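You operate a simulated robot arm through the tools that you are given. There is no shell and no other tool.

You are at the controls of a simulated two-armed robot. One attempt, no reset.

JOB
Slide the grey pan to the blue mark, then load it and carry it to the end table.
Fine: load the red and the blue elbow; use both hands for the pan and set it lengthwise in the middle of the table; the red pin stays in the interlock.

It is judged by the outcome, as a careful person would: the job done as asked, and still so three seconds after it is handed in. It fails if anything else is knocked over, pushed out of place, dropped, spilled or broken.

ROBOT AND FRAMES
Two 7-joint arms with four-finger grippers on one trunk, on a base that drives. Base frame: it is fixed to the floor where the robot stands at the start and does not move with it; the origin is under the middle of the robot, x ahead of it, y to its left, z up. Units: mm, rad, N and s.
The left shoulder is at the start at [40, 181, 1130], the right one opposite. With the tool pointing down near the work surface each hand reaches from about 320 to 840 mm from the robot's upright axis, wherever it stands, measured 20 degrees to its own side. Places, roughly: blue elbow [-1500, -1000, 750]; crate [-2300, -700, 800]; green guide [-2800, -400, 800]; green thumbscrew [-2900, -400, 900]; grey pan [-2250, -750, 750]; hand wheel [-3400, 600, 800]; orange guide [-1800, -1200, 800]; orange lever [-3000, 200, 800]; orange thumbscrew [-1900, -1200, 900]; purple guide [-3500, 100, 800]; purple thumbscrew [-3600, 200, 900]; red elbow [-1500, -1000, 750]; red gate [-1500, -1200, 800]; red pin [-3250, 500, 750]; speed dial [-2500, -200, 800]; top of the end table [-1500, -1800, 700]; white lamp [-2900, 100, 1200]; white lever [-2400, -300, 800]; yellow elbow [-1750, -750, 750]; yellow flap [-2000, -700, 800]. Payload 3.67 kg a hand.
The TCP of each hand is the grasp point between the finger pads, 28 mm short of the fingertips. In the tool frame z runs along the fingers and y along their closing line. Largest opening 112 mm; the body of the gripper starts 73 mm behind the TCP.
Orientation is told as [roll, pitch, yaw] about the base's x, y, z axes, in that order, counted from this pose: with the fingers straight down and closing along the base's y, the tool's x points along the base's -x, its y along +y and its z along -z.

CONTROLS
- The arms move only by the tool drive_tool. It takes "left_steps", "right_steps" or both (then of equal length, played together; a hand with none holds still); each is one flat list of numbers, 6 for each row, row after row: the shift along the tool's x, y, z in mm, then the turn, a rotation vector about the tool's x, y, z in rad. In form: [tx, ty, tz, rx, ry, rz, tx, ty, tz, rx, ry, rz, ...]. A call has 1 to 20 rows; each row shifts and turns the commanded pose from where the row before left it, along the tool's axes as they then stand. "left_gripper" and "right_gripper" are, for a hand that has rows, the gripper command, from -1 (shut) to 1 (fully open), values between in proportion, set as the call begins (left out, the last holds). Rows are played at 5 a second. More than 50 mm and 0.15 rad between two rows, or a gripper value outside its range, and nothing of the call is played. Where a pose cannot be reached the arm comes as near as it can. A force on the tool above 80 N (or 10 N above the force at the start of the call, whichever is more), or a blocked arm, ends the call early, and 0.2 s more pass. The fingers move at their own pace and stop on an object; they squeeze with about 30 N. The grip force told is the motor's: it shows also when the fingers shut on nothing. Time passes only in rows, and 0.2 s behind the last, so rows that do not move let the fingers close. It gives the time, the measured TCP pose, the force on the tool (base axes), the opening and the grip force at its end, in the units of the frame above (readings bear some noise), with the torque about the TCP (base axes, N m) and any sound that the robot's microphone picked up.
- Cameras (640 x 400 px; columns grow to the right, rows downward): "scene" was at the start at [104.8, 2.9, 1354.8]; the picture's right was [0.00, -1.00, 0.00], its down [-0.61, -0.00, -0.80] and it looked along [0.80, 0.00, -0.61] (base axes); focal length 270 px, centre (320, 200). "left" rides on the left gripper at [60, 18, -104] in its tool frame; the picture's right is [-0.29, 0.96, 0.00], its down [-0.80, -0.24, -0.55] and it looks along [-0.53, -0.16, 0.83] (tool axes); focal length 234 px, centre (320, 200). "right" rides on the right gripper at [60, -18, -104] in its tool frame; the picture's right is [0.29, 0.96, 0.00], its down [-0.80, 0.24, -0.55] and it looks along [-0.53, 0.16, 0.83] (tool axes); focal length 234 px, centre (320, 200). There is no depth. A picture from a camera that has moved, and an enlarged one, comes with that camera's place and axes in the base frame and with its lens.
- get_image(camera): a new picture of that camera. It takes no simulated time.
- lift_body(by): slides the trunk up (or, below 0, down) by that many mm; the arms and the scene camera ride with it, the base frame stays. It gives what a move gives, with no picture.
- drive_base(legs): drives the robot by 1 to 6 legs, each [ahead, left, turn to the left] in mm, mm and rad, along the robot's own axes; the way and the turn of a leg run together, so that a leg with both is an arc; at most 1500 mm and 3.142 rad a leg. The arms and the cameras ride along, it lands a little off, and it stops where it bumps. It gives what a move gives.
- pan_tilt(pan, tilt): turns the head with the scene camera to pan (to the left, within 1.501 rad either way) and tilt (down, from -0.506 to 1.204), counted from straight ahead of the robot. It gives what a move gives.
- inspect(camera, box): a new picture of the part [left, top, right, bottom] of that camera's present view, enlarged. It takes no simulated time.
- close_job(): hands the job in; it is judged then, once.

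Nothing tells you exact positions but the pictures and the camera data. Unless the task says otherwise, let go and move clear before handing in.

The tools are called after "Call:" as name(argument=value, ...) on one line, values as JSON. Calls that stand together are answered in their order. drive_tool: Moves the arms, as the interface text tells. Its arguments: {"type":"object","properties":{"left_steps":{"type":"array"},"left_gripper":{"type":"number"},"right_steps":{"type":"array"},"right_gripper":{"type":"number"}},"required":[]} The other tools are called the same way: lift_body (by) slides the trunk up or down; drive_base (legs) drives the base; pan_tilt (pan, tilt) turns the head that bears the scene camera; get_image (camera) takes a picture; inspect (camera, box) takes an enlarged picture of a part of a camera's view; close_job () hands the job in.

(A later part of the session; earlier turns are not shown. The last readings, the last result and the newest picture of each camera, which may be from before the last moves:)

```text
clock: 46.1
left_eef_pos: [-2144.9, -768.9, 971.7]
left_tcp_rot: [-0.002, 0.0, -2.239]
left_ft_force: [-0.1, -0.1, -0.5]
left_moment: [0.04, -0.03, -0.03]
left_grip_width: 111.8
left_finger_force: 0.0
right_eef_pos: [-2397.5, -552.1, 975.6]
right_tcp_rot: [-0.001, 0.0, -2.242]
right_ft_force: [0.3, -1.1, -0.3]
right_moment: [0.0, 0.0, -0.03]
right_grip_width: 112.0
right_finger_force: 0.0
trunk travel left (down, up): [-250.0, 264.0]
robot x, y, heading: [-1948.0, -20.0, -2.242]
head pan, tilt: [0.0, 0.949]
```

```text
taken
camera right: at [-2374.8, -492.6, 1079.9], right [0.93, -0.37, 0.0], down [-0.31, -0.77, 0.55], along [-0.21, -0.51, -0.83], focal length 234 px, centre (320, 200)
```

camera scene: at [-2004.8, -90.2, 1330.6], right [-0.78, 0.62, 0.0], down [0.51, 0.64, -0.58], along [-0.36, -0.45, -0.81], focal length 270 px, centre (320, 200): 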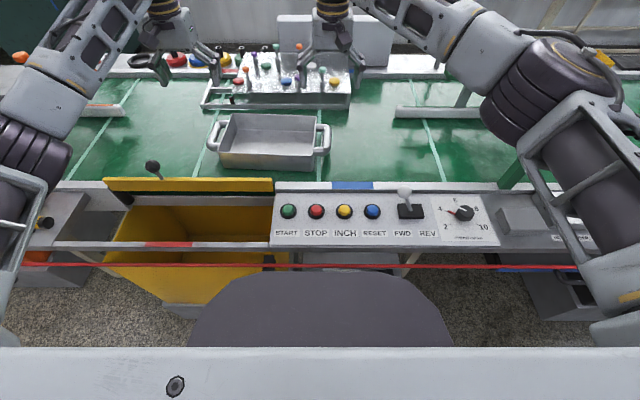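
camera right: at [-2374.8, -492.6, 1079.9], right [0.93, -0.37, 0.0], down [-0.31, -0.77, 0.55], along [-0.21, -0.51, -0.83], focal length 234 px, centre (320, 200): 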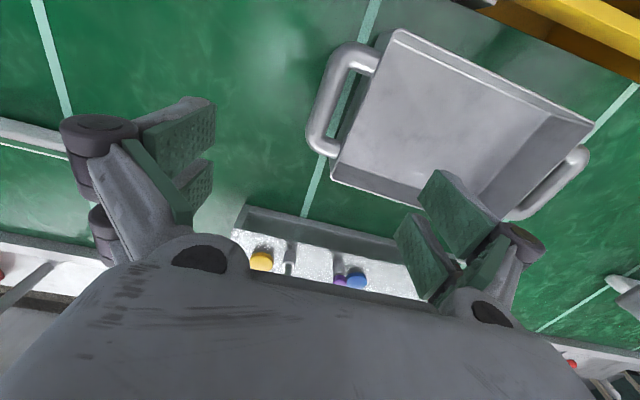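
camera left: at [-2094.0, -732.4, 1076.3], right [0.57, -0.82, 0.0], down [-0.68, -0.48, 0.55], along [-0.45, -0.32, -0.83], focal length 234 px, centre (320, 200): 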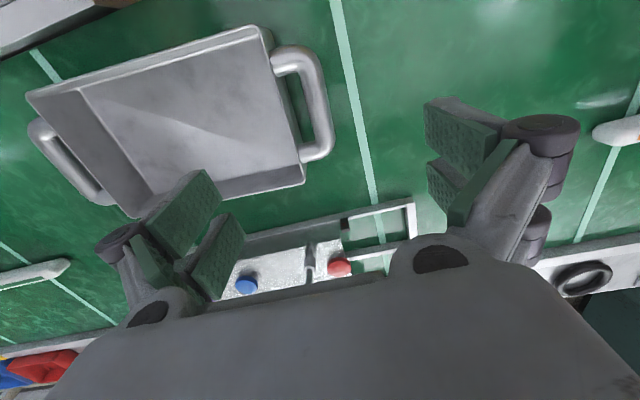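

Hands are nearly over the handles. I'll zoom the hand cameras to judge handle thickness and the gap to the wall.

Call:
inspect(camera="right", box=[270, 10, 430, 190])

Call:
inspect(camera="left", box=[230, 10, 390, 190])

Call:
inspect(camera="scene", box=[190, 90, 350, 190])

```text
2.22 times, centred on (350, 100) of right
camera zoom: at [-2374.8, -492.6, 1079.9], right [0.93, -0.37, 0.0], down [-0.31, -0.77, 0.55], along [-0.21, -0.51, -0.83], focal length 520 px, centre (253, 422)
```

zoom: 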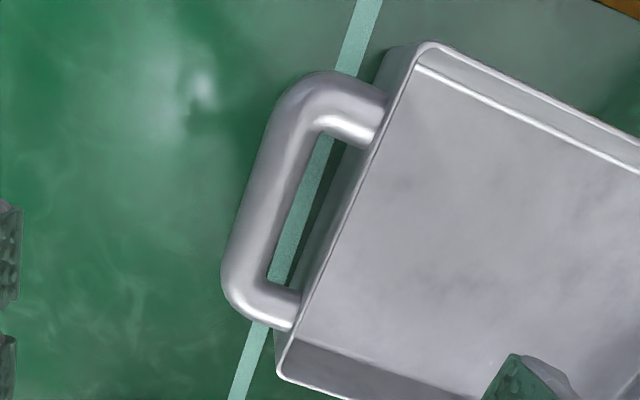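

```text
2.22 times, centred on (310, 100) of left
camera zoom: at [-2094.0, -732.4, 1076.3], right [0.57, -0.82, 0.0], down [-0.68, -0.48, 0.55], along [-0.45, -0.32, -0.83], focal length 520 px, centre (342, 422)
```

zoom: 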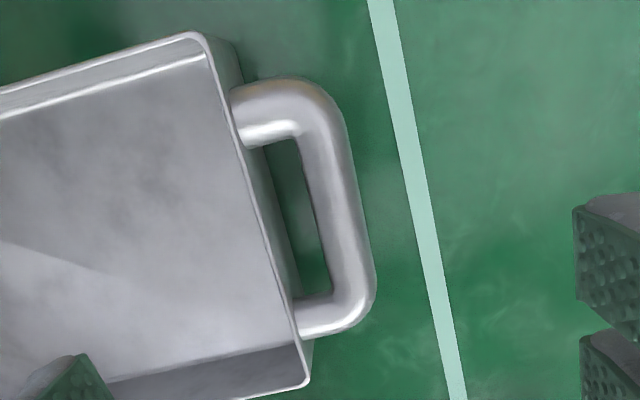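

```text
4.00 times, centred on (270, 140) of scene
camera zoom: at [-2004.8, -90.2, 1330.6], right [-0.78, 0.62, 0.0], down [0.51, 0.64, -0.58], along [-0.36, -0.45, -0.81], focal length 1082 px, centre (520, 440)
```

zoom: 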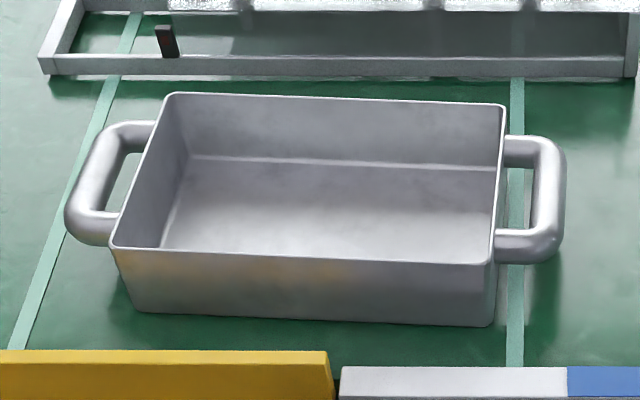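

Handle bars are about 22 mm thick with a ~25 mm gap to the wall; a finger fits. The pan is turned ~0.055 rad clockwise. I'll set the grippers to ~42 mm, turn to match, and go down to just above the rim.

Call:
drive_tool(left_steps=[2, -1.5, 20, 0, 0, 0, 0, 0, 25, 0, 0, 0.055, 0, 0, 25, 0, 0, 0, 0, 0, 25, 0, 0, 0, 0, 0, 22, 0, 0, 0, 0, 0, 0, 0, 0, 0], right_steps=[4, 10, 20, 0, 0, 0, 0, 0, 25, 0, 0, 0.055, 0, 0, 25, 0, 0, 0, 0, 0, 25, 0, 0, 0, 0, 0, 26, 0, 0, 0, 0, 0, 0, 0, 0, 0], left_gripper=-0.25, right_gripper=-0.25)

Call:
get_image(camera="left")

Call:
get_image(camera="right")

Call:
inspect(camera="scene", box=[190, 90, 350, 190])

```text
clock: 47.5
left_eef_pos: [-2147.8, -764.4, 856.6]
left_tcp_rot: [0.0, 0.0, -2.295]
left_ft_force: [-0.3, 0.0, -0.4]
left_moment: [-0.02, 0.03, -0.01]
left_grip_width: 42.4
left_finger_force: 0.1
right_eef_pos: [-2389.1, -554.4, 853.6]
right_tcp_rot: [-0.001, -0.002, -2.295]
right_ft_force: [-0.5, -0.8, 0.5]
right_moment: [-0.01, -0.02, 0.0]
right_grip_width: 41.9
right_finger_force: 0.0
trunk travel left (down, up): [-250.0, 264.0]
robot x, y, heading: [-1947.2, -17.9, -2.242]
head pan, tilt: [0.0, 0.949]
```

```text
taken
camera left: at [-2094.1, -730.9, 961.4], right [0.53, -0.85, 0.0], down [-0.71, -0.44, 0.55], along [-0.47, -0.29, -0.83], focal length 234 px, centre (320, 200)
```

left: 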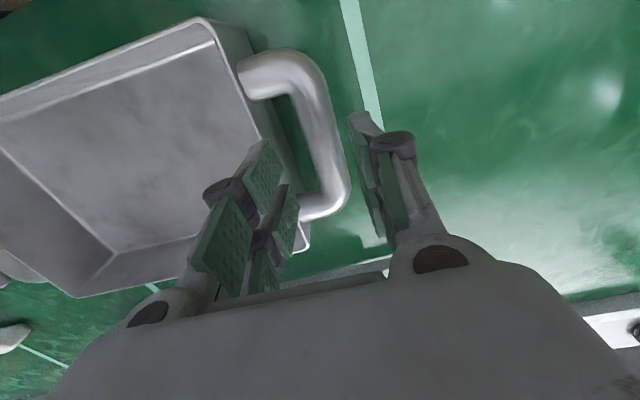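

```text
taken
camera right: at [-2363.2, -495.7, 957.7], right [0.91, -0.42, 0.0], down [-0.35, -0.76, 0.55], along [-0.23, -0.5, -0.83], focal length 234 px, centre (320, 200)
```

right: 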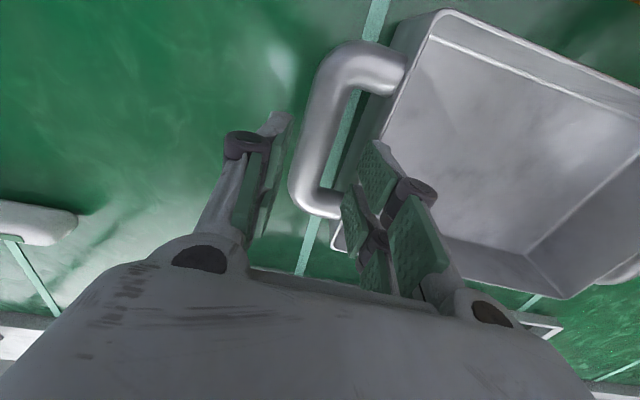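

```text
4.00 times, centred on (270, 140) of scene
camera zoom: at [-2005.4, -88.2, 1330.8], right [-0.78, 0.62, 0.0], down [0.51, 0.64, -0.58], along [-0.36, -0.46, -0.81], focal length 1082 px, centre (520, 440)
```

zoom: 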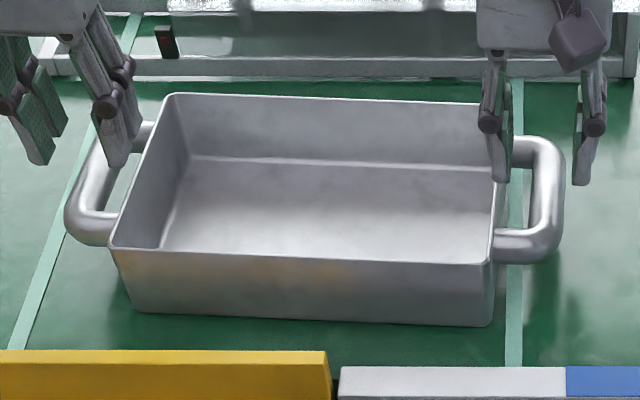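

The tool axes line up with the bars to within ~5 mm (left hand needs 4 mm outward). I'll correct and go down 35 mm, then check.

Call:
drive_tool(left_steps=[0, 4.5, 0, 0, 0, 0, 0, 0, 12, 0, 0, 0, 0, 0, 12, 0, 0, 0, 0, 0, 11, 0, 0, 0, 0, 0, 0, 0, 0, 0], right_steps=[0, -1.5, 0, 0, 0, 0, 0, 0, 12, 0, 0, 0, 0, 0, 12, 0, 0, 0, 0, 0, 11, 0, 0, 0, 0, 0, 0, 0, 0, 0])

Call:
inspect(camera="left", box=[160, 20, 480, 270])

Call:
inspect(camera="right", box=[160, 20, 480, 270])

Call:
inspect(camera="scene", box=[190, 90, 350, 190])

```text
clock: 48.7
left_eef_pos: [-2142.1, -769.0, 820.0]
left_tcp_rot: [0.002, 0.001, -2.292]
left_ft_force: [0.2, 0.9, -0.1]
left_moment: [0.0, 0.0, 0.01]
left_grip_width: 42.0
left_finger_force: 0.1
right_eef_pos: [-2389.5, -551.9, 815.0]
right_tcp_rot: [-0.001, 0.006, -2.292]
right_ft_force: [6.8, -4.6, 6.8]
right_moment: [0.09, -0.25, 0.01]
right_grip_width: 55.4
right_finger_force: 6.1
trunk travel left (down, up): [-250.0, 264.0]
robot x, y, heading: [-1941.6, -17.2, -2.245]
head pan, tilt: [0.0, 0.949]
```

```text
1.60 times, centred on (320, 145) of left
camera zoom: at [-2089.8, -734.7, 925.9], right [0.53, -0.85, 0.0], down [-0.71, -0.44, 0.55], along [-0.47, -0.29, -0.83], focal length 375 px, centre (320, 288)
```

zoom: 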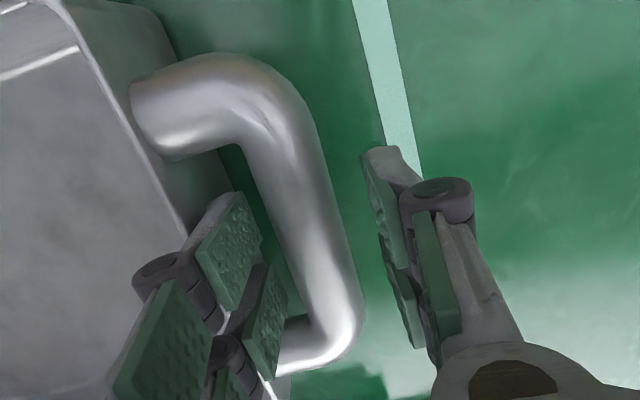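

```text
1.60 times, centred on (320, 145) of right
camera zoom: at [-2364.1, -494.4, 920.0], right [0.91, -0.42, 0.0], down [-0.35, -0.76, 0.55], along [-0.23, -0.5, -0.84], focal length 375 px, centre (320, 288)
```

zoom: 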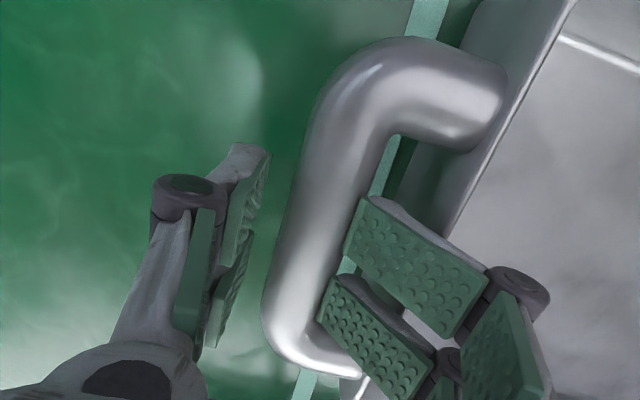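

```text
4.00 times, centred on (270, 140) of scene
camera zoom: at [-2006.0, -89.1, 1330.2], right [-0.78, 0.62, 0.0], down [0.51, 0.64, -0.58], along [-0.36, -0.46, -0.81], focal length 1082 px, centre (520, 440)
```

zoom: 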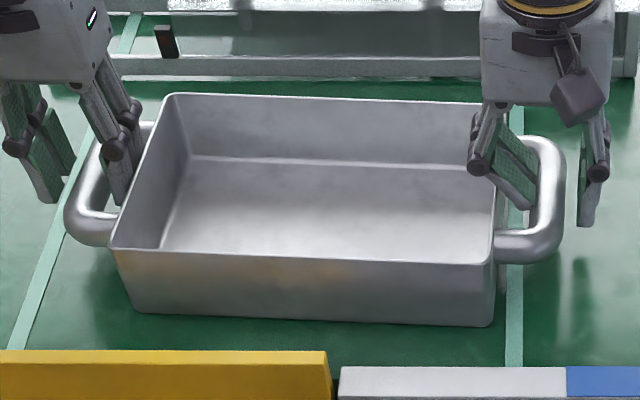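

The right inner finger touched the bar while going down, since the gap is too snug. I'll back both hands up, and look before choosing a wider straddle grip (one finger inside the pan wall, the other outside the handle bar).

Call:
drive_tool(left_steps=[0, 0, -15, 0, 0, 0, 0, 0, -15, 0, 0, 0, 0, 0, -15, 0, 0, 0, 0, 0, 0, 0, 0, 0], right_steps=[0, 0, -15, 0, 0, 0, 0, 0, -15, 0, 0, 0, 0, 0, -15, 0, 0, 0, 0, 0, 0, 0, 0, 0])

Call:
inspect(camera="scene", box=[190, 90, 350, 190])

Call:
inspect(camera="right", box=[160, 20, 480, 270])

Call:
inspect(camera="left", box=[160, 20, 480, 270])

```text
clock: 49.7
left_eef_pos: [-2143.2, -768.4, 866.6]
left_tcp_rot: [0.0, -0.002, -2.296]
left_ft_force: [-0.2, 0.1, 0.6]
left_moment: [0.0, 0.0, 0.0]
left_grip_width: 42.1
left_finger_force: 0.0
right_eef_pos: [-2390.6, -552.3, 864.0]
right_tcp_rot: [0.0, 0.0, -2.297]
right_ft_force: [0.3, 0.6, 0.0]
right_moment: [-0.03, 0.0, 0.0]
right_grip_width: 42.2
right_finger_force: 0.0
trunk travel left (down, up): [-250.0, 264.0]
robot x, y, heading: [-1946.2, -19.4, -2.243]
head pan, tilt: [0.0, 0.949]
```

```text
4.00 times, centred on (270, 140) of scene
camera zoom: at [-2005.8, -88.8, 1330.6], right [-0.78, 0.62, 0.0], down [0.51, 0.64, -0.58], along [-0.36, -0.46, -0.81], focal length 1082 px, centre (520, 440)
```

zoom: 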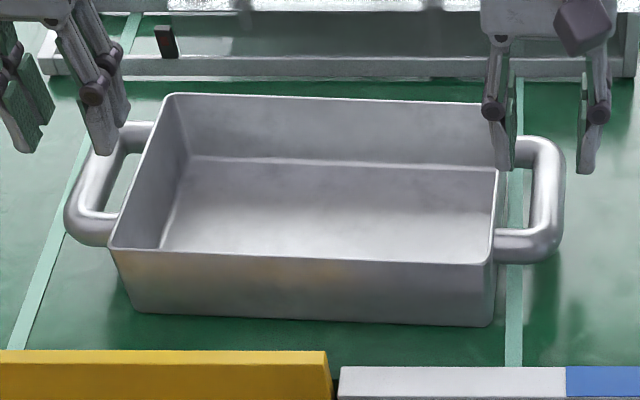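

```text
1.60 times, centred on (320, 145) of right
camera zoom: at [-2365.5, -494.7, 967.4], right [0.91, -0.42, 0.0], down [-0.35, -0.76, 0.55], along [-0.23, -0.5, -0.83], focal length 375 px, centre (320, 288)
```

zoom: 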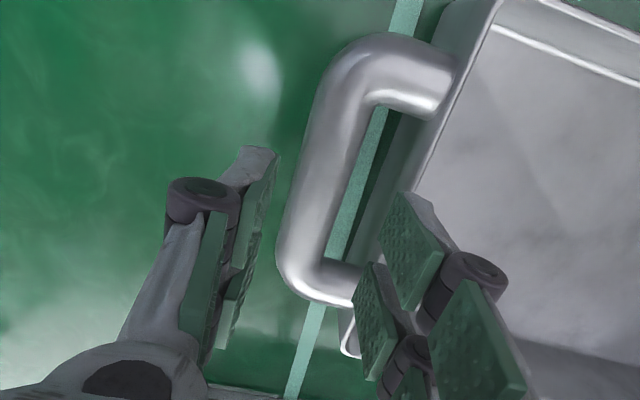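

```text
1.60 times, centred on (320, 145) of left
camera zoom: at [-2090.1, -735.0, 971.3], right [0.53, -0.85, 0.0], down [-0.71, -0.44, 0.55], along [-0.47, -0.29, -0.83], focal length 375 px, centre (320, 288)
```

zoom: 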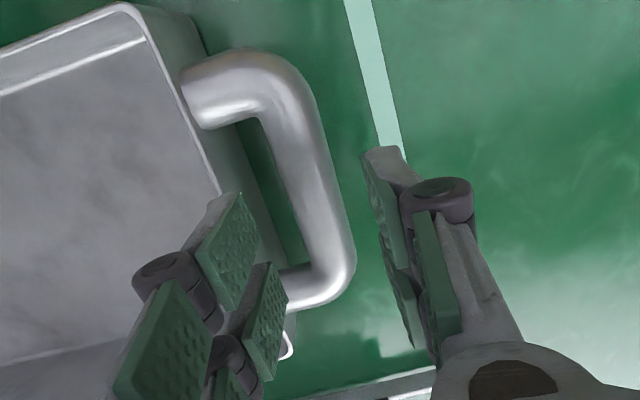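

The pan did not move. I'll shift each hand inward ~20 mm and open to 90 mm, so inner fingers go inside the pan and outer fingers outside the bars, and go down.

Call:
drive_tool(left_steps=[0, -11, 0, 0, 0, 0, 0, -11, 0, 0, 0, 0, 0, 0, 15, 0, 0, 0, 0, 0, 15, 0, 0, 0, 0, 0, 15, 0, 0, 0, 0, 0, 12, 0, 0, 0, 0, 0, 0, 0, 0, 0], right_steps=[0, 9, 0, 0, 0, 0, 0, 9, 0, 0, 0, 0, 0, 0, 15, 0, 0, 0, 0, 0, 15, 0, 0, 0, 0, 0, 15, 0, 0, 0, 0, 0, 10, 0, 0, 0, 0, 0, 0, 0, 0, 0], left_gripper=0.607, right_gripper=0.607)

Call:
inspect(camera="scene", box=[190, 90, 350, 190])

Call:
get_image(camera="right")

Call:
get_image(camera="left")

```text
clock: 51.3
left_eef_pos: [-2160.4, -752.9, 809.3]
left_tcp_rot: [0.001, 0.0, -2.294]
left_ft_force: [-0.2, -0.3, 0.6]
left_moment: [-0.03, -0.01, -0.02]
left_grip_width: 90.1
left_finger_force: 0.0
right_eef_pos: [-2377.9, -564.3, 808.9]
right_tcp_rot: [0.001, 0.0, -2.294]
right_ft_force: [0.0, 0.1, -0.2]
right_moment: [0.05, -0.01, 0.0]
right_grip_width: 89.9
right_finger_force: 0.0
trunk travel left (down, up): [-250.0, 264.0]
robot x, y, heading: [-1943.8, -19.0, -2.24]
head pan, tilt: [0.0, 0.949]
```

```text
4.00 times, centred on (270, 140) of scene
camera zoom: at [-2005.5, -88.3, 1330.7], right [-0.78, 0.62, 0.0], down [0.51, 0.64, -0.58], along [-0.36, -0.46, -0.81], focal length 1082 px, centre (520, 440)
```

zoom: 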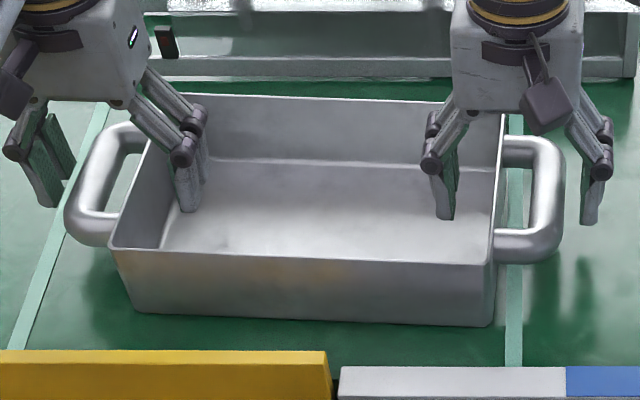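

```text
taken
camera right: at [-2351.0, -507.1, 912.4], right [0.91, -0.42, 0.0], down [-0.35, -0.76, 0.55], along [-0.23, -0.5, -0.83], focal length 234 px, centre (320, 200)
```

right: 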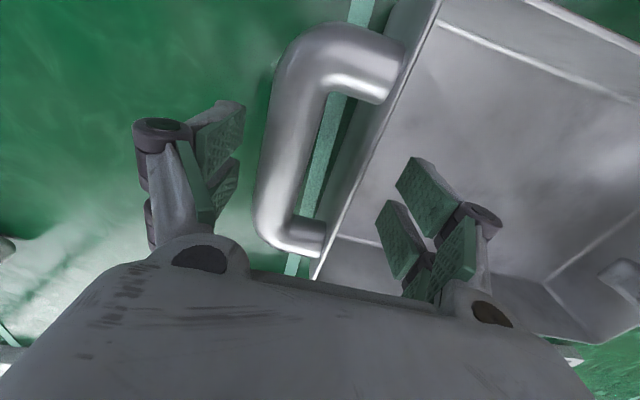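

```text
taken
camera left: at [-2106.5, -718.8, 914.3], right [0.53, -0.85, 0.0], down [-0.71, -0.44, 0.55], along [-0.47, -0.29, -0.83], focal length 234 px, centre (320, 200)
```

left: 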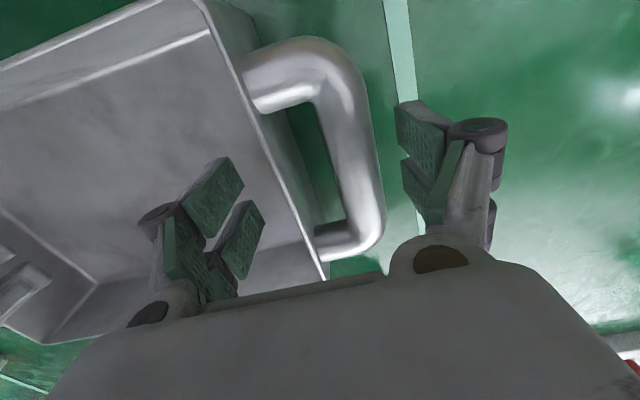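

Both hands straddle wall and bar cleanly. I'll go down 20 mm more and close.

Call:
drive_tool(left_steps=[0, 0, 10, 0, 0, 0, 0, 0, 10, 0, 0, 0, 0, 0, 0, 0, 0, 0], right_steps=[0, 0, 10, 0, 0, 0, 0, 0, 10, 0, 0, 0, 0, 0, 0, 0, 0, 0])

Call:
drive_tool(left_steps=[0, 0, 0, 0, 0, 0, 0, 0, 0, 0, 0, 0, 0, 0, 0, 0, 0, 0, 0, 0, 0, 0, 0, 0], right_steps=[0, 0, 0, 0, 0, 0, 0, 0, 0, 0, 0, 0, 0, 0, 0, 0, 0, 0, 0, 0, 0, 0, 0, 0], left_gripper=-1, right_gripper=-1)

Call:
get_image(camera="scene")

Call:
get_image(camera="right")

Call:
get_image(camera="left")

```text
clock: 52.1
left_eef_pos: [-2158.9, -753.5, 789.0]
left_tcp_rot: [-0.002, -0.001, -2.295]
left_ft_force: [1.0, 0.3, -0.3]
left_moment: [-0.02, -0.02, 0.0]
left_grip_width: 89.9
left_finger_force: 0.1
right_eef_pos: [-2377.8, -562.4, 788.2]
right_tcp_rot: [0.002, 0.0, -2.297]
right_ft_force: [0.4, -0.6, 0.2]
right_moment: [0.0, 0.01, 0.02]
right_grip_width: 89.8
right_finger_force: 0.1
trunk travel left (down, up): [-250.0, 264.0]
robot x, y, heading: [-1946.6, -18.3, -2.241]
head pan, tilt: [0.0, 0.949]
```

```text
clock: 53.1
left_eef_pos: [-2153.8, -758.5, 790.3]
left_tcp_rot: [0.011, -0.001, -2.286]
left_ft_force: [35.3, -34.8, 4.5]
left_moment: [0.55, 0.24, -0.84]
left_grip_width: 50.1
left_finger_force: 29.8
right_eef_pos: [-2383.5, -560.3, 786.8]
right_tcp_rot: [-0.009, 0.002, -2.306]
right_ft_force: [-36.7, 36.8, 5.8]
right_moment: [-0.52, -0.2, 0.89]
right_grip_width: 50.4
right_finger_force: 30.2
trunk travel left (down, up): [-250.0, 264.0]
robot x, y, heading: [-1940.2, -16.4, -2.24]
head pan, tilt: [0.0, 0.949]
```

```text
taken
camera scene: at [-2005.2, -87.2, 1330.8], right [-0.78, 0.62, 0.0], down [0.51, 0.64, -0.58], along [-0.36, -0.46, -0.81], focal length 270 px, centre (320, 200)
```

scene: 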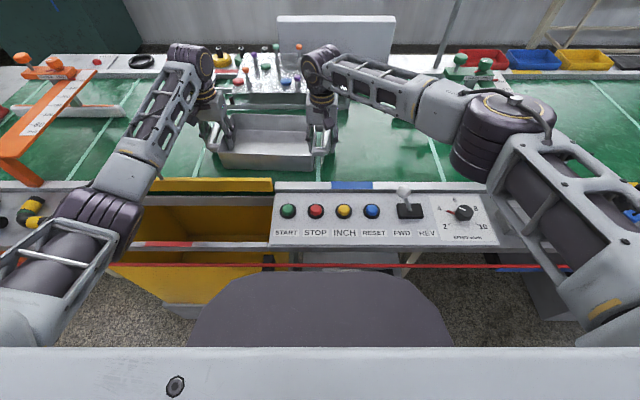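

```text
taken
camera right: at [-2356.2, -503.5, 891.7], right [0.9, -0.43, -0.01], down [-0.35, -0.76, 0.55], along [-0.24, -0.5, -0.83], focal length 234 px, centre (320, 200)
```

right: 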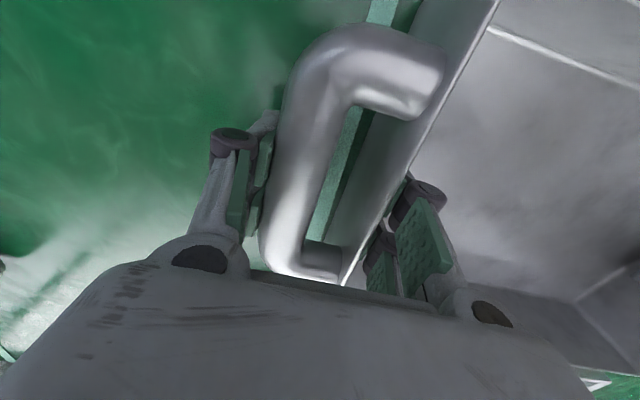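

```text
taken
camera left: at [-2101.7, -721.9, 895.6], right [0.53, -0.85, 0.01], down [-0.71, -0.44, 0.55], along [-0.46, -0.3, -0.83], focal length 234 px, centre (320, 200)
```

left: 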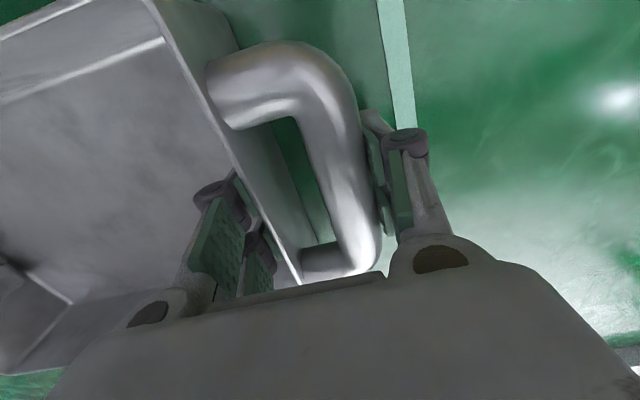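

Both hands hold the pan (50 mm grip, 30 N each), with some outward strain, which I'll relieve. Then I'll slide the pan right half-way, straightening it, and check.

Call:
drive_tool(left_steps=[0, 6.5, 0, 0, 0, 0, -0.36, -19.5, 0, 0, 0, -0.0046, -0.27, -19.5, 0, 0, 0, -0.0046, -0.18, -19.5, 0, 0, 0, -0.0046, -0.09, -19.5, 0, 0, 0, -0.0046, 0, -19.5, 0, 0, 0, -0.0046, 0.08, -19.5, 0, 0, 0, -0.0046, 0, 0, 0, 0, 0, 0], right_steps=[0, -6, 0, 0, 0, 0, -1.78, -19.5, 0, 0, 0, -0.0046, -1.69, -19.5, 0, 0, 0, -0.0046, -1.6, -19.5, 0, 0, 0, -0.0046, -1.51, -19.5, 0, 0, 0, -0.0046, -1.43, -19.5, 0, 0, 0, -0.0046, -1.34, -19.5, 0, 0, 0, -0.0046, 0, 0, 0, 0, 0, 0])

Call:
get_image(camera="scene")

```text
clock: 54.9
left_eef_pos: [-2242.9, -681.5, 789.8]
left_tcp_rot: [0.002, -0.002, -2.267]
left_ft_force: [29.5, -15.5, 11.8]
left_moment: [0.13, 0.69, -0.86]
left_grip_width: 49.7
left_finger_force: 29.7
right_eef_pos: [-2476.4, -487.6, 789.5]
right_tcp_rot: [-0.003, 0.0, -2.269]
right_ft_force: [-23.0, 11.3, -0.1]
right_moment: [-0.42, -0.86, -0.54]
right_grip_width: 49.2
right_finger_force: 30.1
trunk travel left (down, up): [-250.0, 264.0]
robot x, y, heading: [-1946.2, -21.0, -2.239]
head pan, tilt: [0.0, 0.949]
```

```text
taken
camera scene: at [-2004.5, -88.0, 1330.8], right [-0.78, 0.62, 0.0], down [0.5, 0.64, -0.58], along [-0.36, -0.46, -0.81], focal length 270 px, centre (320, 200)
```

scene: 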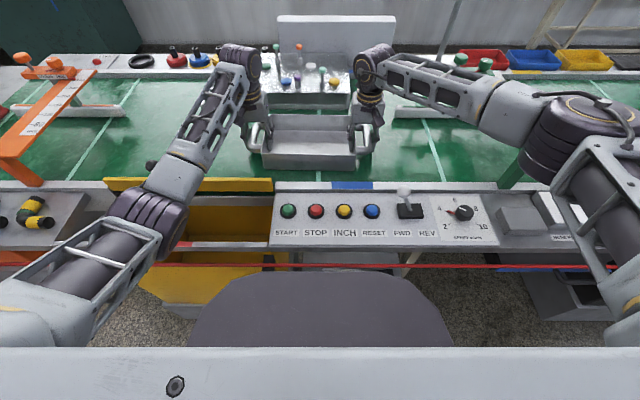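

The pan slides nicely and straightens. Continuing with the second half.

Call:
drive_tool(left_steps=[0.17, -19.5, 0, 0, 0, -0.0046, 0.26, -19.5, 0, 0, 0, -0.0046, 0.35, -19.5, 0, 0, 0, -0.0046, 0.44, -19.5, 0, 0, 0, -0.0046, 0.53, -19.5, 0, 0, 0, -0.0046, 0.62, -19.5, 0, 0, 0, -0.0046, 0, 0, 0, 0, 0, 0, 0, 0, 0, 0, 0, 0], right_steps=[-1.25, -19.5, 0, 0, 0, -0.0046, -1.16, -19.5, 0, 0, 0, -0.0046, -1.07, -19.5, 0, 0, 0, -0.0046, -0.98, -19.5, 0, 0, 0, -0.0046, -0.89, -19.5, 0, 0, 0, -0.0046, -0.8, -19.5, 0, 0, 0, -0.0046, 0, 0, 0, 0, 0, 0, 0, 0, 0, 0, 0, 0])

Call:
get_image(camera="scene")

Call:
inspect(camera="scene", box=[240, 90, 440, 215])

```text
clock: 56.7
left_eef_pos: [-2332.9, -606.1, 790.0]
left_tcp_rot: [0.001, 0.001, -2.237]
left_ft_force: [25.9, -16.6, 8.6]
left_moment: [0.37, 0.17, -0.53]
left_grip_width: 49.7
left_finger_force: 29.8
right_eef_pos: [-2572.1, -420.8, 790.5]
right_tcp_rot: [0.001, -0.001, -2.243]
right_ft_force: [-18.9, 13.6, -0.1]
right_moment: [-0.69, -0.99, 0.03]
right_grip_width: 49.1
right_finger_force: 30.1
trunk travel left (down, up): [-250.0, 264.0]
robot x, y, heading: [-1946.2, -15.0, -2.239]
head pan, tilt: [0.0, 0.949]
```

```text
taken
camera scene: at [-2004.9, -87.8, 1330.8], right [-0.78, 0.62, 0.0], down [0.51, 0.64, -0.58], along [-0.36, -0.46, -0.81], focal length 270 px, centre (320, 200)
```

scene: 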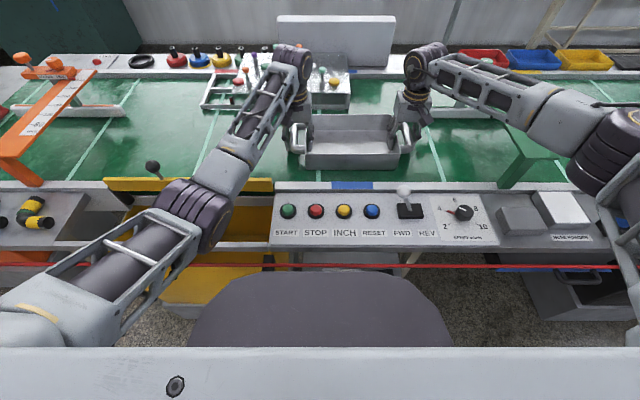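

```text
3.20 times, centred on (340, 152) of scene
camera zoom: at [-2004.9, -87.8, 1330.8], right [-0.78, 0.62, 0.0], down [0.51, 0.64, -0.58], along [-0.36, -0.46, -0.81], focal length 866 px, centre (256, 352)
```

zoom: 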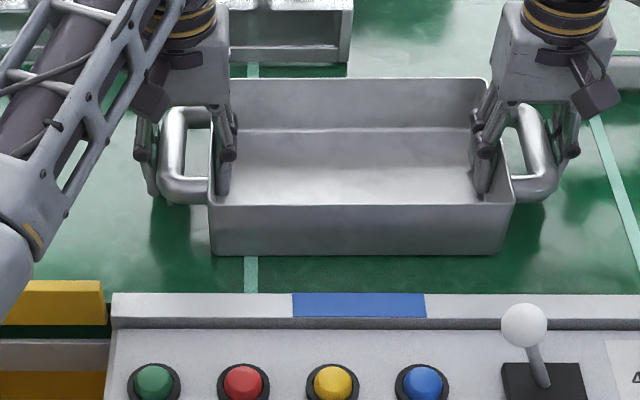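

The pan sits square with its centre on the blue mark. I'll release, raise both hands straight up, and check.

Call:
drive_tool(left_steps=[0, 0, 0, 0, 0, 0, 0, 0, 0, 0, 0, 0, 0, 0, 0, 0, 0, 0], right_steps=[0, 0, 0, 0, 0, 0, 0, 0, 0, 0, 0, 0, 0, 0, 0, 0, 0, 0], left_gripper=0.6, right_gripper=0.6)

Call:
drive_tool(left_steps=[0, 0, -15, 0, 0, 0, 0, 0, -30, 0, 0, 0, 0, 0, -40, 0, 0, 0, 0, 0, -45, 0, 0, 0, 0, 0, -45, 0, 0, 0, 0, 0, -45, 0, 0, 0, 0, 0, 0, 0, 0, 0], right_steps=[0, 0, -15, 0, 0, 0, 0, 0, -30, 0, 0, 0, 0, 0, -40, 0, 0, 0, 0, 0, -45, 0, 0, 0, 0, 0, -45, 0, 0, 0, 0, 0, -45, 0, 0, 0, 0, 0, 0, 0, 0, 0])

Call:
get_image(camera="scene")

```text
clock: 57.5
left_eef_pos: [-2334.8, -605.5, 788.7]
left_tcp_rot: [-0.002, 0.001, -2.242]
left_ft_force: [-0.2, 0.1, 0.2]
left_moment: [0.0, -0.01, 0.02]
left_grip_width: 89.6
left_finger_force: 0.0
right_eef_pos: [-2570.8, -421.8, 789.3]
right_tcp_rot: [0.001, 0.0, -2.241]
right_ft_force: [0.1, -1.2, 0.1]
right_moment: [0.0, 0.0, 0.0]
right_grip_width: 89.7
right_finger_force: 0.0
trunk travel left (down, up): [-250.0, 264.0]
robot x, y, heading: [-1946.6, -18.3, -2.243]
head pan, tilt: [0.0, 0.949]
```

```text
clock: 59.1
left_eef_pos: [-2335.5, -606.7, 1007.8]
left_tcp_rot: [-0.001, 0.001, -2.24]
left_ft_force: [-0.1, -0.4, 0.0]
left_moment: [-0.01, -0.03, -0.02]
left_grip_width: 89.5
left_finger_force: 0.0
right_eef_pos: [-2569.5, -421.9, 1006.2]
right_tcp_rot: [0.001, 0.003, -2.241]
right_ft_force: [0.2, 0.1, 0.9]
right_moment: [-0.03, 0.0, 0.0]
right_grip_width: 89.4
right_finger_force: 0.0
trunk travel left (down, up): [-250.0, 264.0]
robot x, y, heading: [-1945.9, -17.2, -2.242]
head pan, tilt: [0.0, 0.949]
```

```text
taken
camera scene: at [-2006.5, -89.2, 1330.5], right [-0.78, 0.62, 0.0], down [0.51, 0.64, -0.58], along [-0.36, -0.46, -0.81], focal length 270 px, centre (320, 200)
```

scene: 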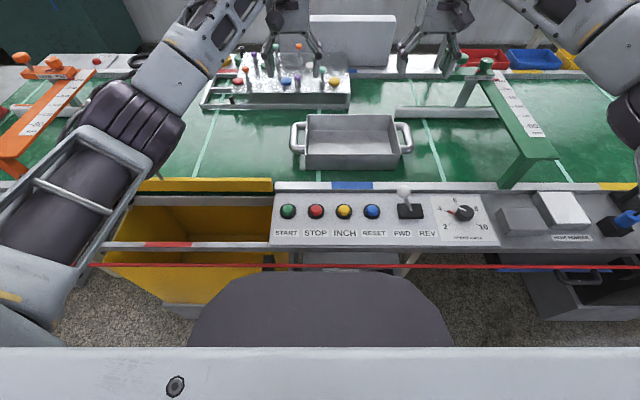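

Pan stays on the mark. I'll retract the hands and drive left along the line to the elbows.

Call:
drive_tool(left_steps=[33, 23, 0, 0, 0, 0, 33, 23, 0, 0, 0, 0, 33, 23, 0, 0, 0, 0, 33, 23, 0, 0, 0, 0, 33, 23, 0, 0, 0, 0, 33, 23, 0, 0, 0, 0, 0, 0, 0, 0, 0, 0], right_steps=[33, 0, 0, 0, 0, 0, 33, 0, 0, 0, 0, 0, 33, 0, 0, 0, 0, 0, 33, 0, 0, 0, 0, 0, 33, 0, 0, 0, 0, 0, 33, 0, 0, 0, 0, 0, 0, 0, 0, 0, 0, 0])

Call:
drive_base(legs=[[-50, 890, 0]])

Call:
get_image(camera="scene")

Call:
get_image(camera="left")

Call:
get_image(camera="right")

```text
clock: 60.7
left_eef_pos: [-2103.7, -535.6, 1008.9]
left_tcp_rot: [-0.001, 0.001, -2.241]
left_ft_force: [-0.7, -0.5, 0.3]
left_moment: [0.02, 0.01, 0.01]
left_grip_width: 89.4
left_finger_force: 0.0
right_eef_pos: [-2446.5, -267.1, 1007.6]
right_tcp_rot: [0.0, 0.0, -2.241]
right_ft_force: [-0.6, 0.1, -0.1]
right_moment: [0.0, -0.03, -0.03]
right_grip_width: 89.5
right_finger_force: 0.0
trunk travel left (down, up): [-250.0, 264.0]
robot x, y, heading: [-1945.2, -15.2, -2.241]
head pan, tilt: [0.0, 0.949]
```

```text
clock: 65.5
left_eef_pos: [-1373.1, -1055.7, 1009.5]
left_tcp_rot: [0.0, 0.001, -2.244]
left_ft_force: [-0.3, -0.7, 0.8]
left_moment: [0.05, 0.04, -0.03]
left_grip_width: 89.5
left_finger_force: 0.2
right_eef_pos: [-1715.0, -785.6, 1009.2]
right_tcp_rot: [0.001, 0.0, -2.246]
right_ft_force: [-0.4, -0.1, -0.6]
right_moment: [-0.03, 0.01, 0.01]
right_grip_width: 89.4
right_finger_force: 0.0
trunk travel left (down, up): [-250.0, 264.0]
robot x, y, heading: [-1212.1, -544.6, -2.249]
head pan, tilt: [0.0, 0.949]
```

```text
taken
camera scene: at [-1273.4, -609.9, 1330.7], right [-0.78, 0.62, 0.0], down [0.51, 0.64, -0.58], along [-0.36, -0.45, -0.81], focal length 270 px, centre (320, 200)
```

scene: 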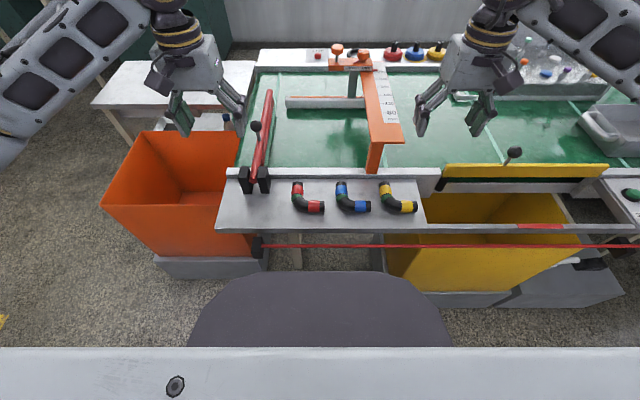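

```text
taken
camera left: at [-1321.0, -1019.7, 1114.4], right [0.57, -0.82, 0.0], down [-0.68, -0.47, 0.55], along [-0.46, -0.31, -0.83], focal length 234 px, centre (320, 200)
```

left: 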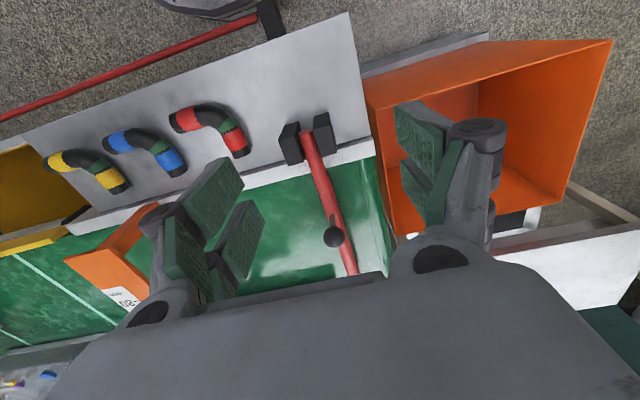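

```text
taken
camera right: at [-1690.9, -727.3, 1113.0], right [0.93, -0.37, 0.0], down [-0.31, -0.77, 0.55], along [-0.21, -0.51, -0.83], focal length 234 px, centre (320, 200)
```

right: 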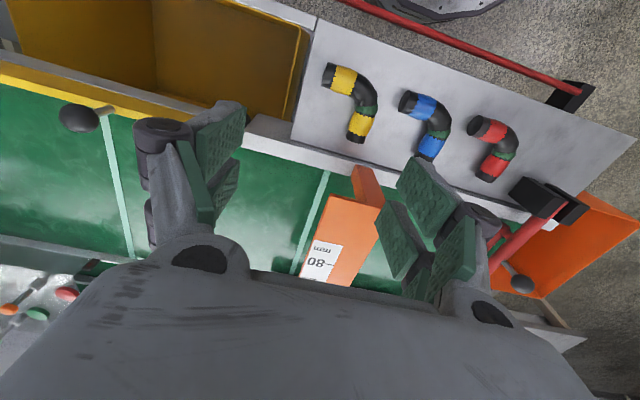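

All elbows are in view, with the end table at upper left beyond the orange bin. I'll zoom in on the elbows.

Call:
inspect(camera="scene", box=[220, 160, 440, 240])

Call:
inspect(camera="left", box=[30, 60, 350, 240])

Call:
inspect(camera="right", box=[300, 40, 600, 220])

Call:
inspect(camera="scene", box=[40, 20, 360, 220])

```text
2.91 times, centred on (330, 200) of scene
camera zoom: at [-1273.4, -609.9, 1330.7], right [-0.78, 0.62, 0.0], down [0.51, 0.64, -0.58], along [-0.36, -0.45, -0.81], focal length 787 px, centre (291, 200)
```

zoom: 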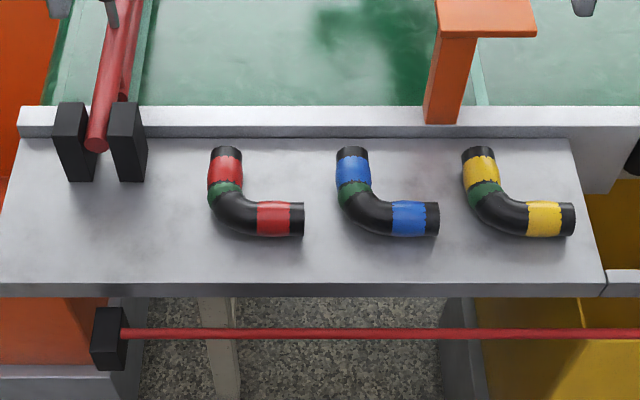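

```text
2.00 times, centred on (190, 150) of left
camera zoom: at [-1321.0, -1019.7, 1114.4], right [0.57, -0.82, 0.0], down [-0.68, -0.47, 0.55], along [-0.46, -0.31, -0.83], focal length 468 px, centre (580, 300)
```

zoom: 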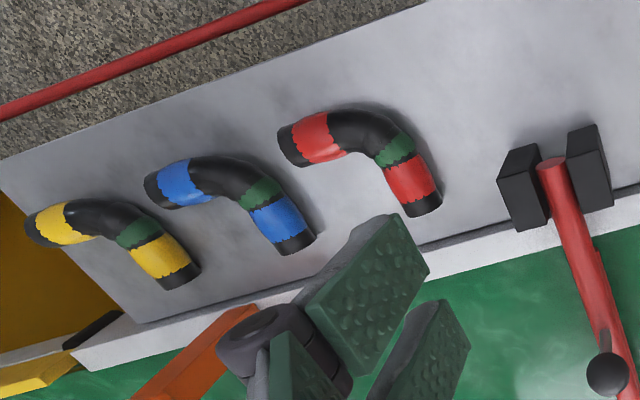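

```text
2.13 times, centred on (450, 130) of right
camera zoom: at [-1690.9, -727.3, 1113.0], right [0.93, -0.37, 0.0], down [-0.31, -0.77, 0.55], along [-0.21, -0.51, -0.83], focal length 500 px, centre (43, 349)
```

zoom: 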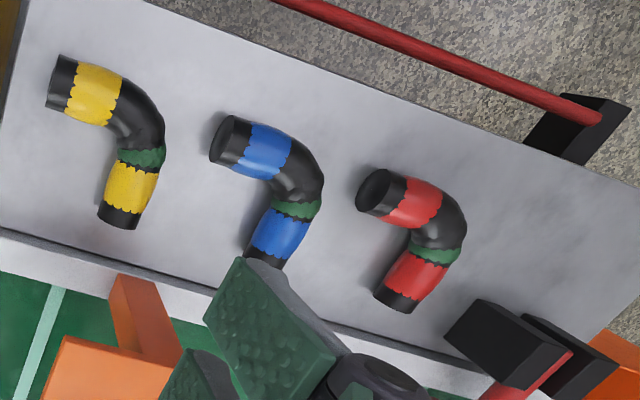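

```text
2.00 times, centred on (200, 120) of scene
camera zoom: at [-1273.4, -609.9, 1330.7], right [-0.78, 0.62, 0.0], down [0.51, 0.64, -0.58], along [-0.36, -0.45, -0.81], focal length 541 px, centre (560, 360)
```

zoom: 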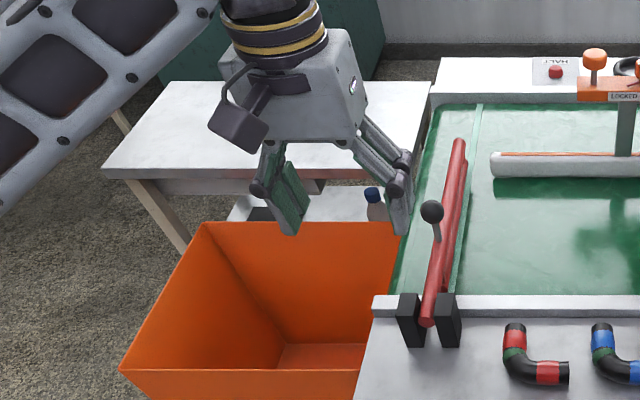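

The red elbow's away-pointing leg is at about 555 mm across / 1705 deep in my line frame. I'll bring the left hand over it with the gripper at 56 mm and check from above.

Call:
drive_tool(left_steps=[-5, -35, 0, 0, 0, 0, -5, -35, 0, 0, 0, 0, -5, -35, 0, 0, 0, 0, -6, -35, 10, 0, 0, 0, 0, 0, 40, 0, 0, 0, 0, 0, 40, 0, 0, 0, 0, 0, 40, 0, 0, 0, 0, 0, 0, 0, 0, 0], left_gripper=0.0)

Call:
get_image(camera="left")

Call:
inspect(camera="scene", box=[220, 120, 420, 245])

```text
clock: 67.3
left_eef_pos: [-1496.3, -984.0, 879.6]
left_tcp_rot: [-0.001, 0.0, -2.245]
left_ft_force: [-0.1, 0.3, -0.4]
left_moment: [-0.01, -0.02, 0.01]
left_grip_width: 55.9
left_finger_force: 0.0
right_eef_pos: [-1715.0, -785.3, 1009.2]
right_tcp_rot: [0.0, 0.001, -2.247]
right_ft_force: [-0.3, 1.1, -0.4]
right_moment: [0.0, -0.03, 0.05]
right_grip_width: 89.3
right_finger_force: 0.0
trunk travel left (down, up): [-250.0, 264.0]
robot x, y, heading: [-1209.6, -539.7, -2.244]
head pan, tilt: [0.0, 0.949]
```

```text
taken
camera left: at [-1445.0, -947.9, 985.0], right [0.57, -0.82, 0.0], down [-0.68, -0.47, 0.55], along [-0.46, -0.32, -0.83], focal length 234 px, centre (320, 200)
```

left: 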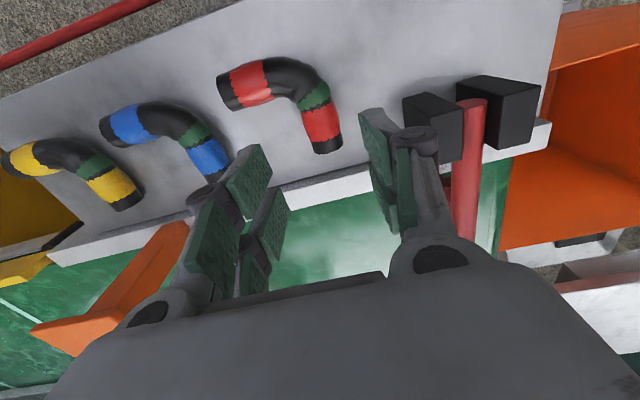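

```text
3.20 times, centred on (320, 182) of scene
camera zoom: at [-1273.6, -609.4, 1330.8], right [-0.78, 0.62, 0.0], down [0.51, 0.63, -0.58], along [-0.36, -0.45, -0.81], focal length 866 px, centre (320, 256)
```

zoom: 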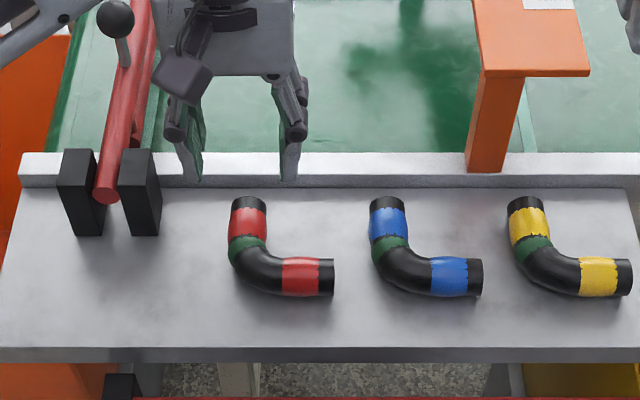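

The tool axis is on the red band. I'll descend to about 785 mm and verify.

Call:
drive_tool(left_steps=[0, 0, 30, 0, 0, 0, 0, 0, 30, 0, 0, 0, 0, 0, 20, 0, 0, 0, 0, 0, 15, 0, 0, 0, 0, 0, 0, 0, 0, 0])

Call:
get_image(camera="left")

Call:
inspect(camera="scene", box=[220, 140, 380, 240])

Call:
get_image(camera="right")

```text
clock: 68.5
left_eef_pos: [-1495.1, -986.4, 785.2]
left_tcp_rot: [0.002, 0.001, -2.245]
left_ft_force: [0.6, 1.1, -0.2]
left_moment: [0.0, 0.0, 0.0]
left_grip_width: 55.8
left_finger_force: 0.0
right_eef_pos: [-1714.8, -785.0, 1009.4]
right_tcp_rot: [0.0, 0.0, -2.247]
right_ft_force: [0.0, -0.3, -0.3]
right_moment: [0.02, 0.03, 0.04]
right_grip_width: 89.5
right_finger_force: 0.1
trunk travel left (down, up): [-250.0, 264.0]
robot x, y, heading: [-1212.0, -541.7, -2.249]
head pan, tilt: [0.0, 0.949]
```

```text
taken
camera left: at [-1443.1, -949.3, 889.1], right [0.57, -0.82, 0.0], down [-0.68, -0.47, 0.55], along [-0.46, -0.31, -0.83], focal length 234 px, centre (320, 200)
```

left: 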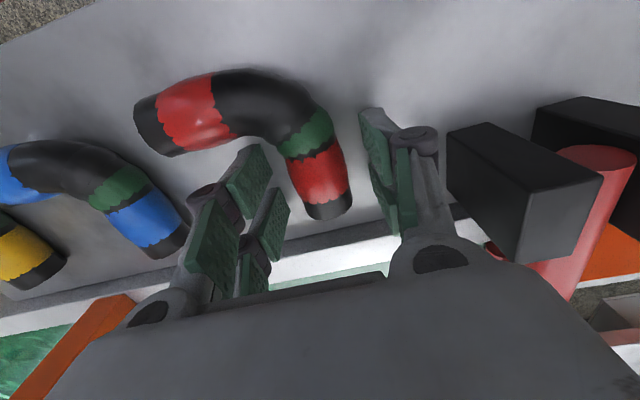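

```text
4.00 times, centred on (300, 190) of scene
camera zoom: at [-1273.7, -609.6, 1330.7], right [-0.78, 0.62, 0.0], down [0.51, 0.63, -0.58], along [-0.36, -0.45, -0.81], focal length 1082 px, centre (400, 240)
```

zoom: 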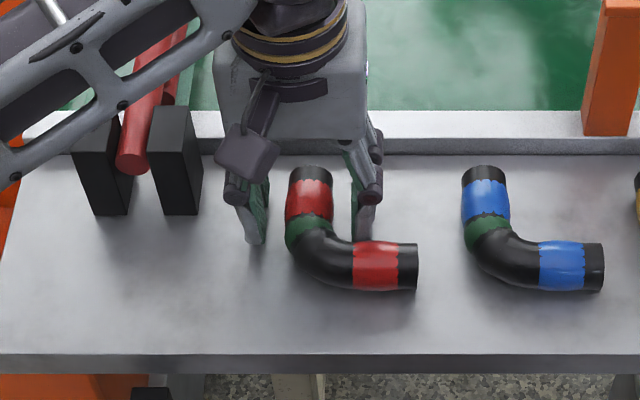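

```text
taken
camera right: at [-1691.2, -727.1, 1112.9], right [0.93, -0.37, 0.0], down [-0.31, -0.77, 0.55], along [-0.21, -0.51, -0.83], focal length 234 px, centre (320, 200)
```

right: 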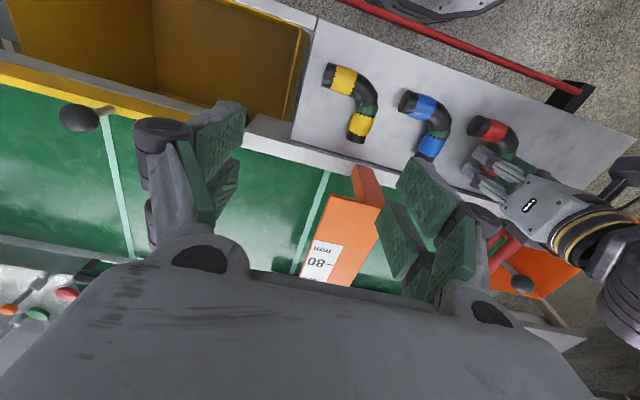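

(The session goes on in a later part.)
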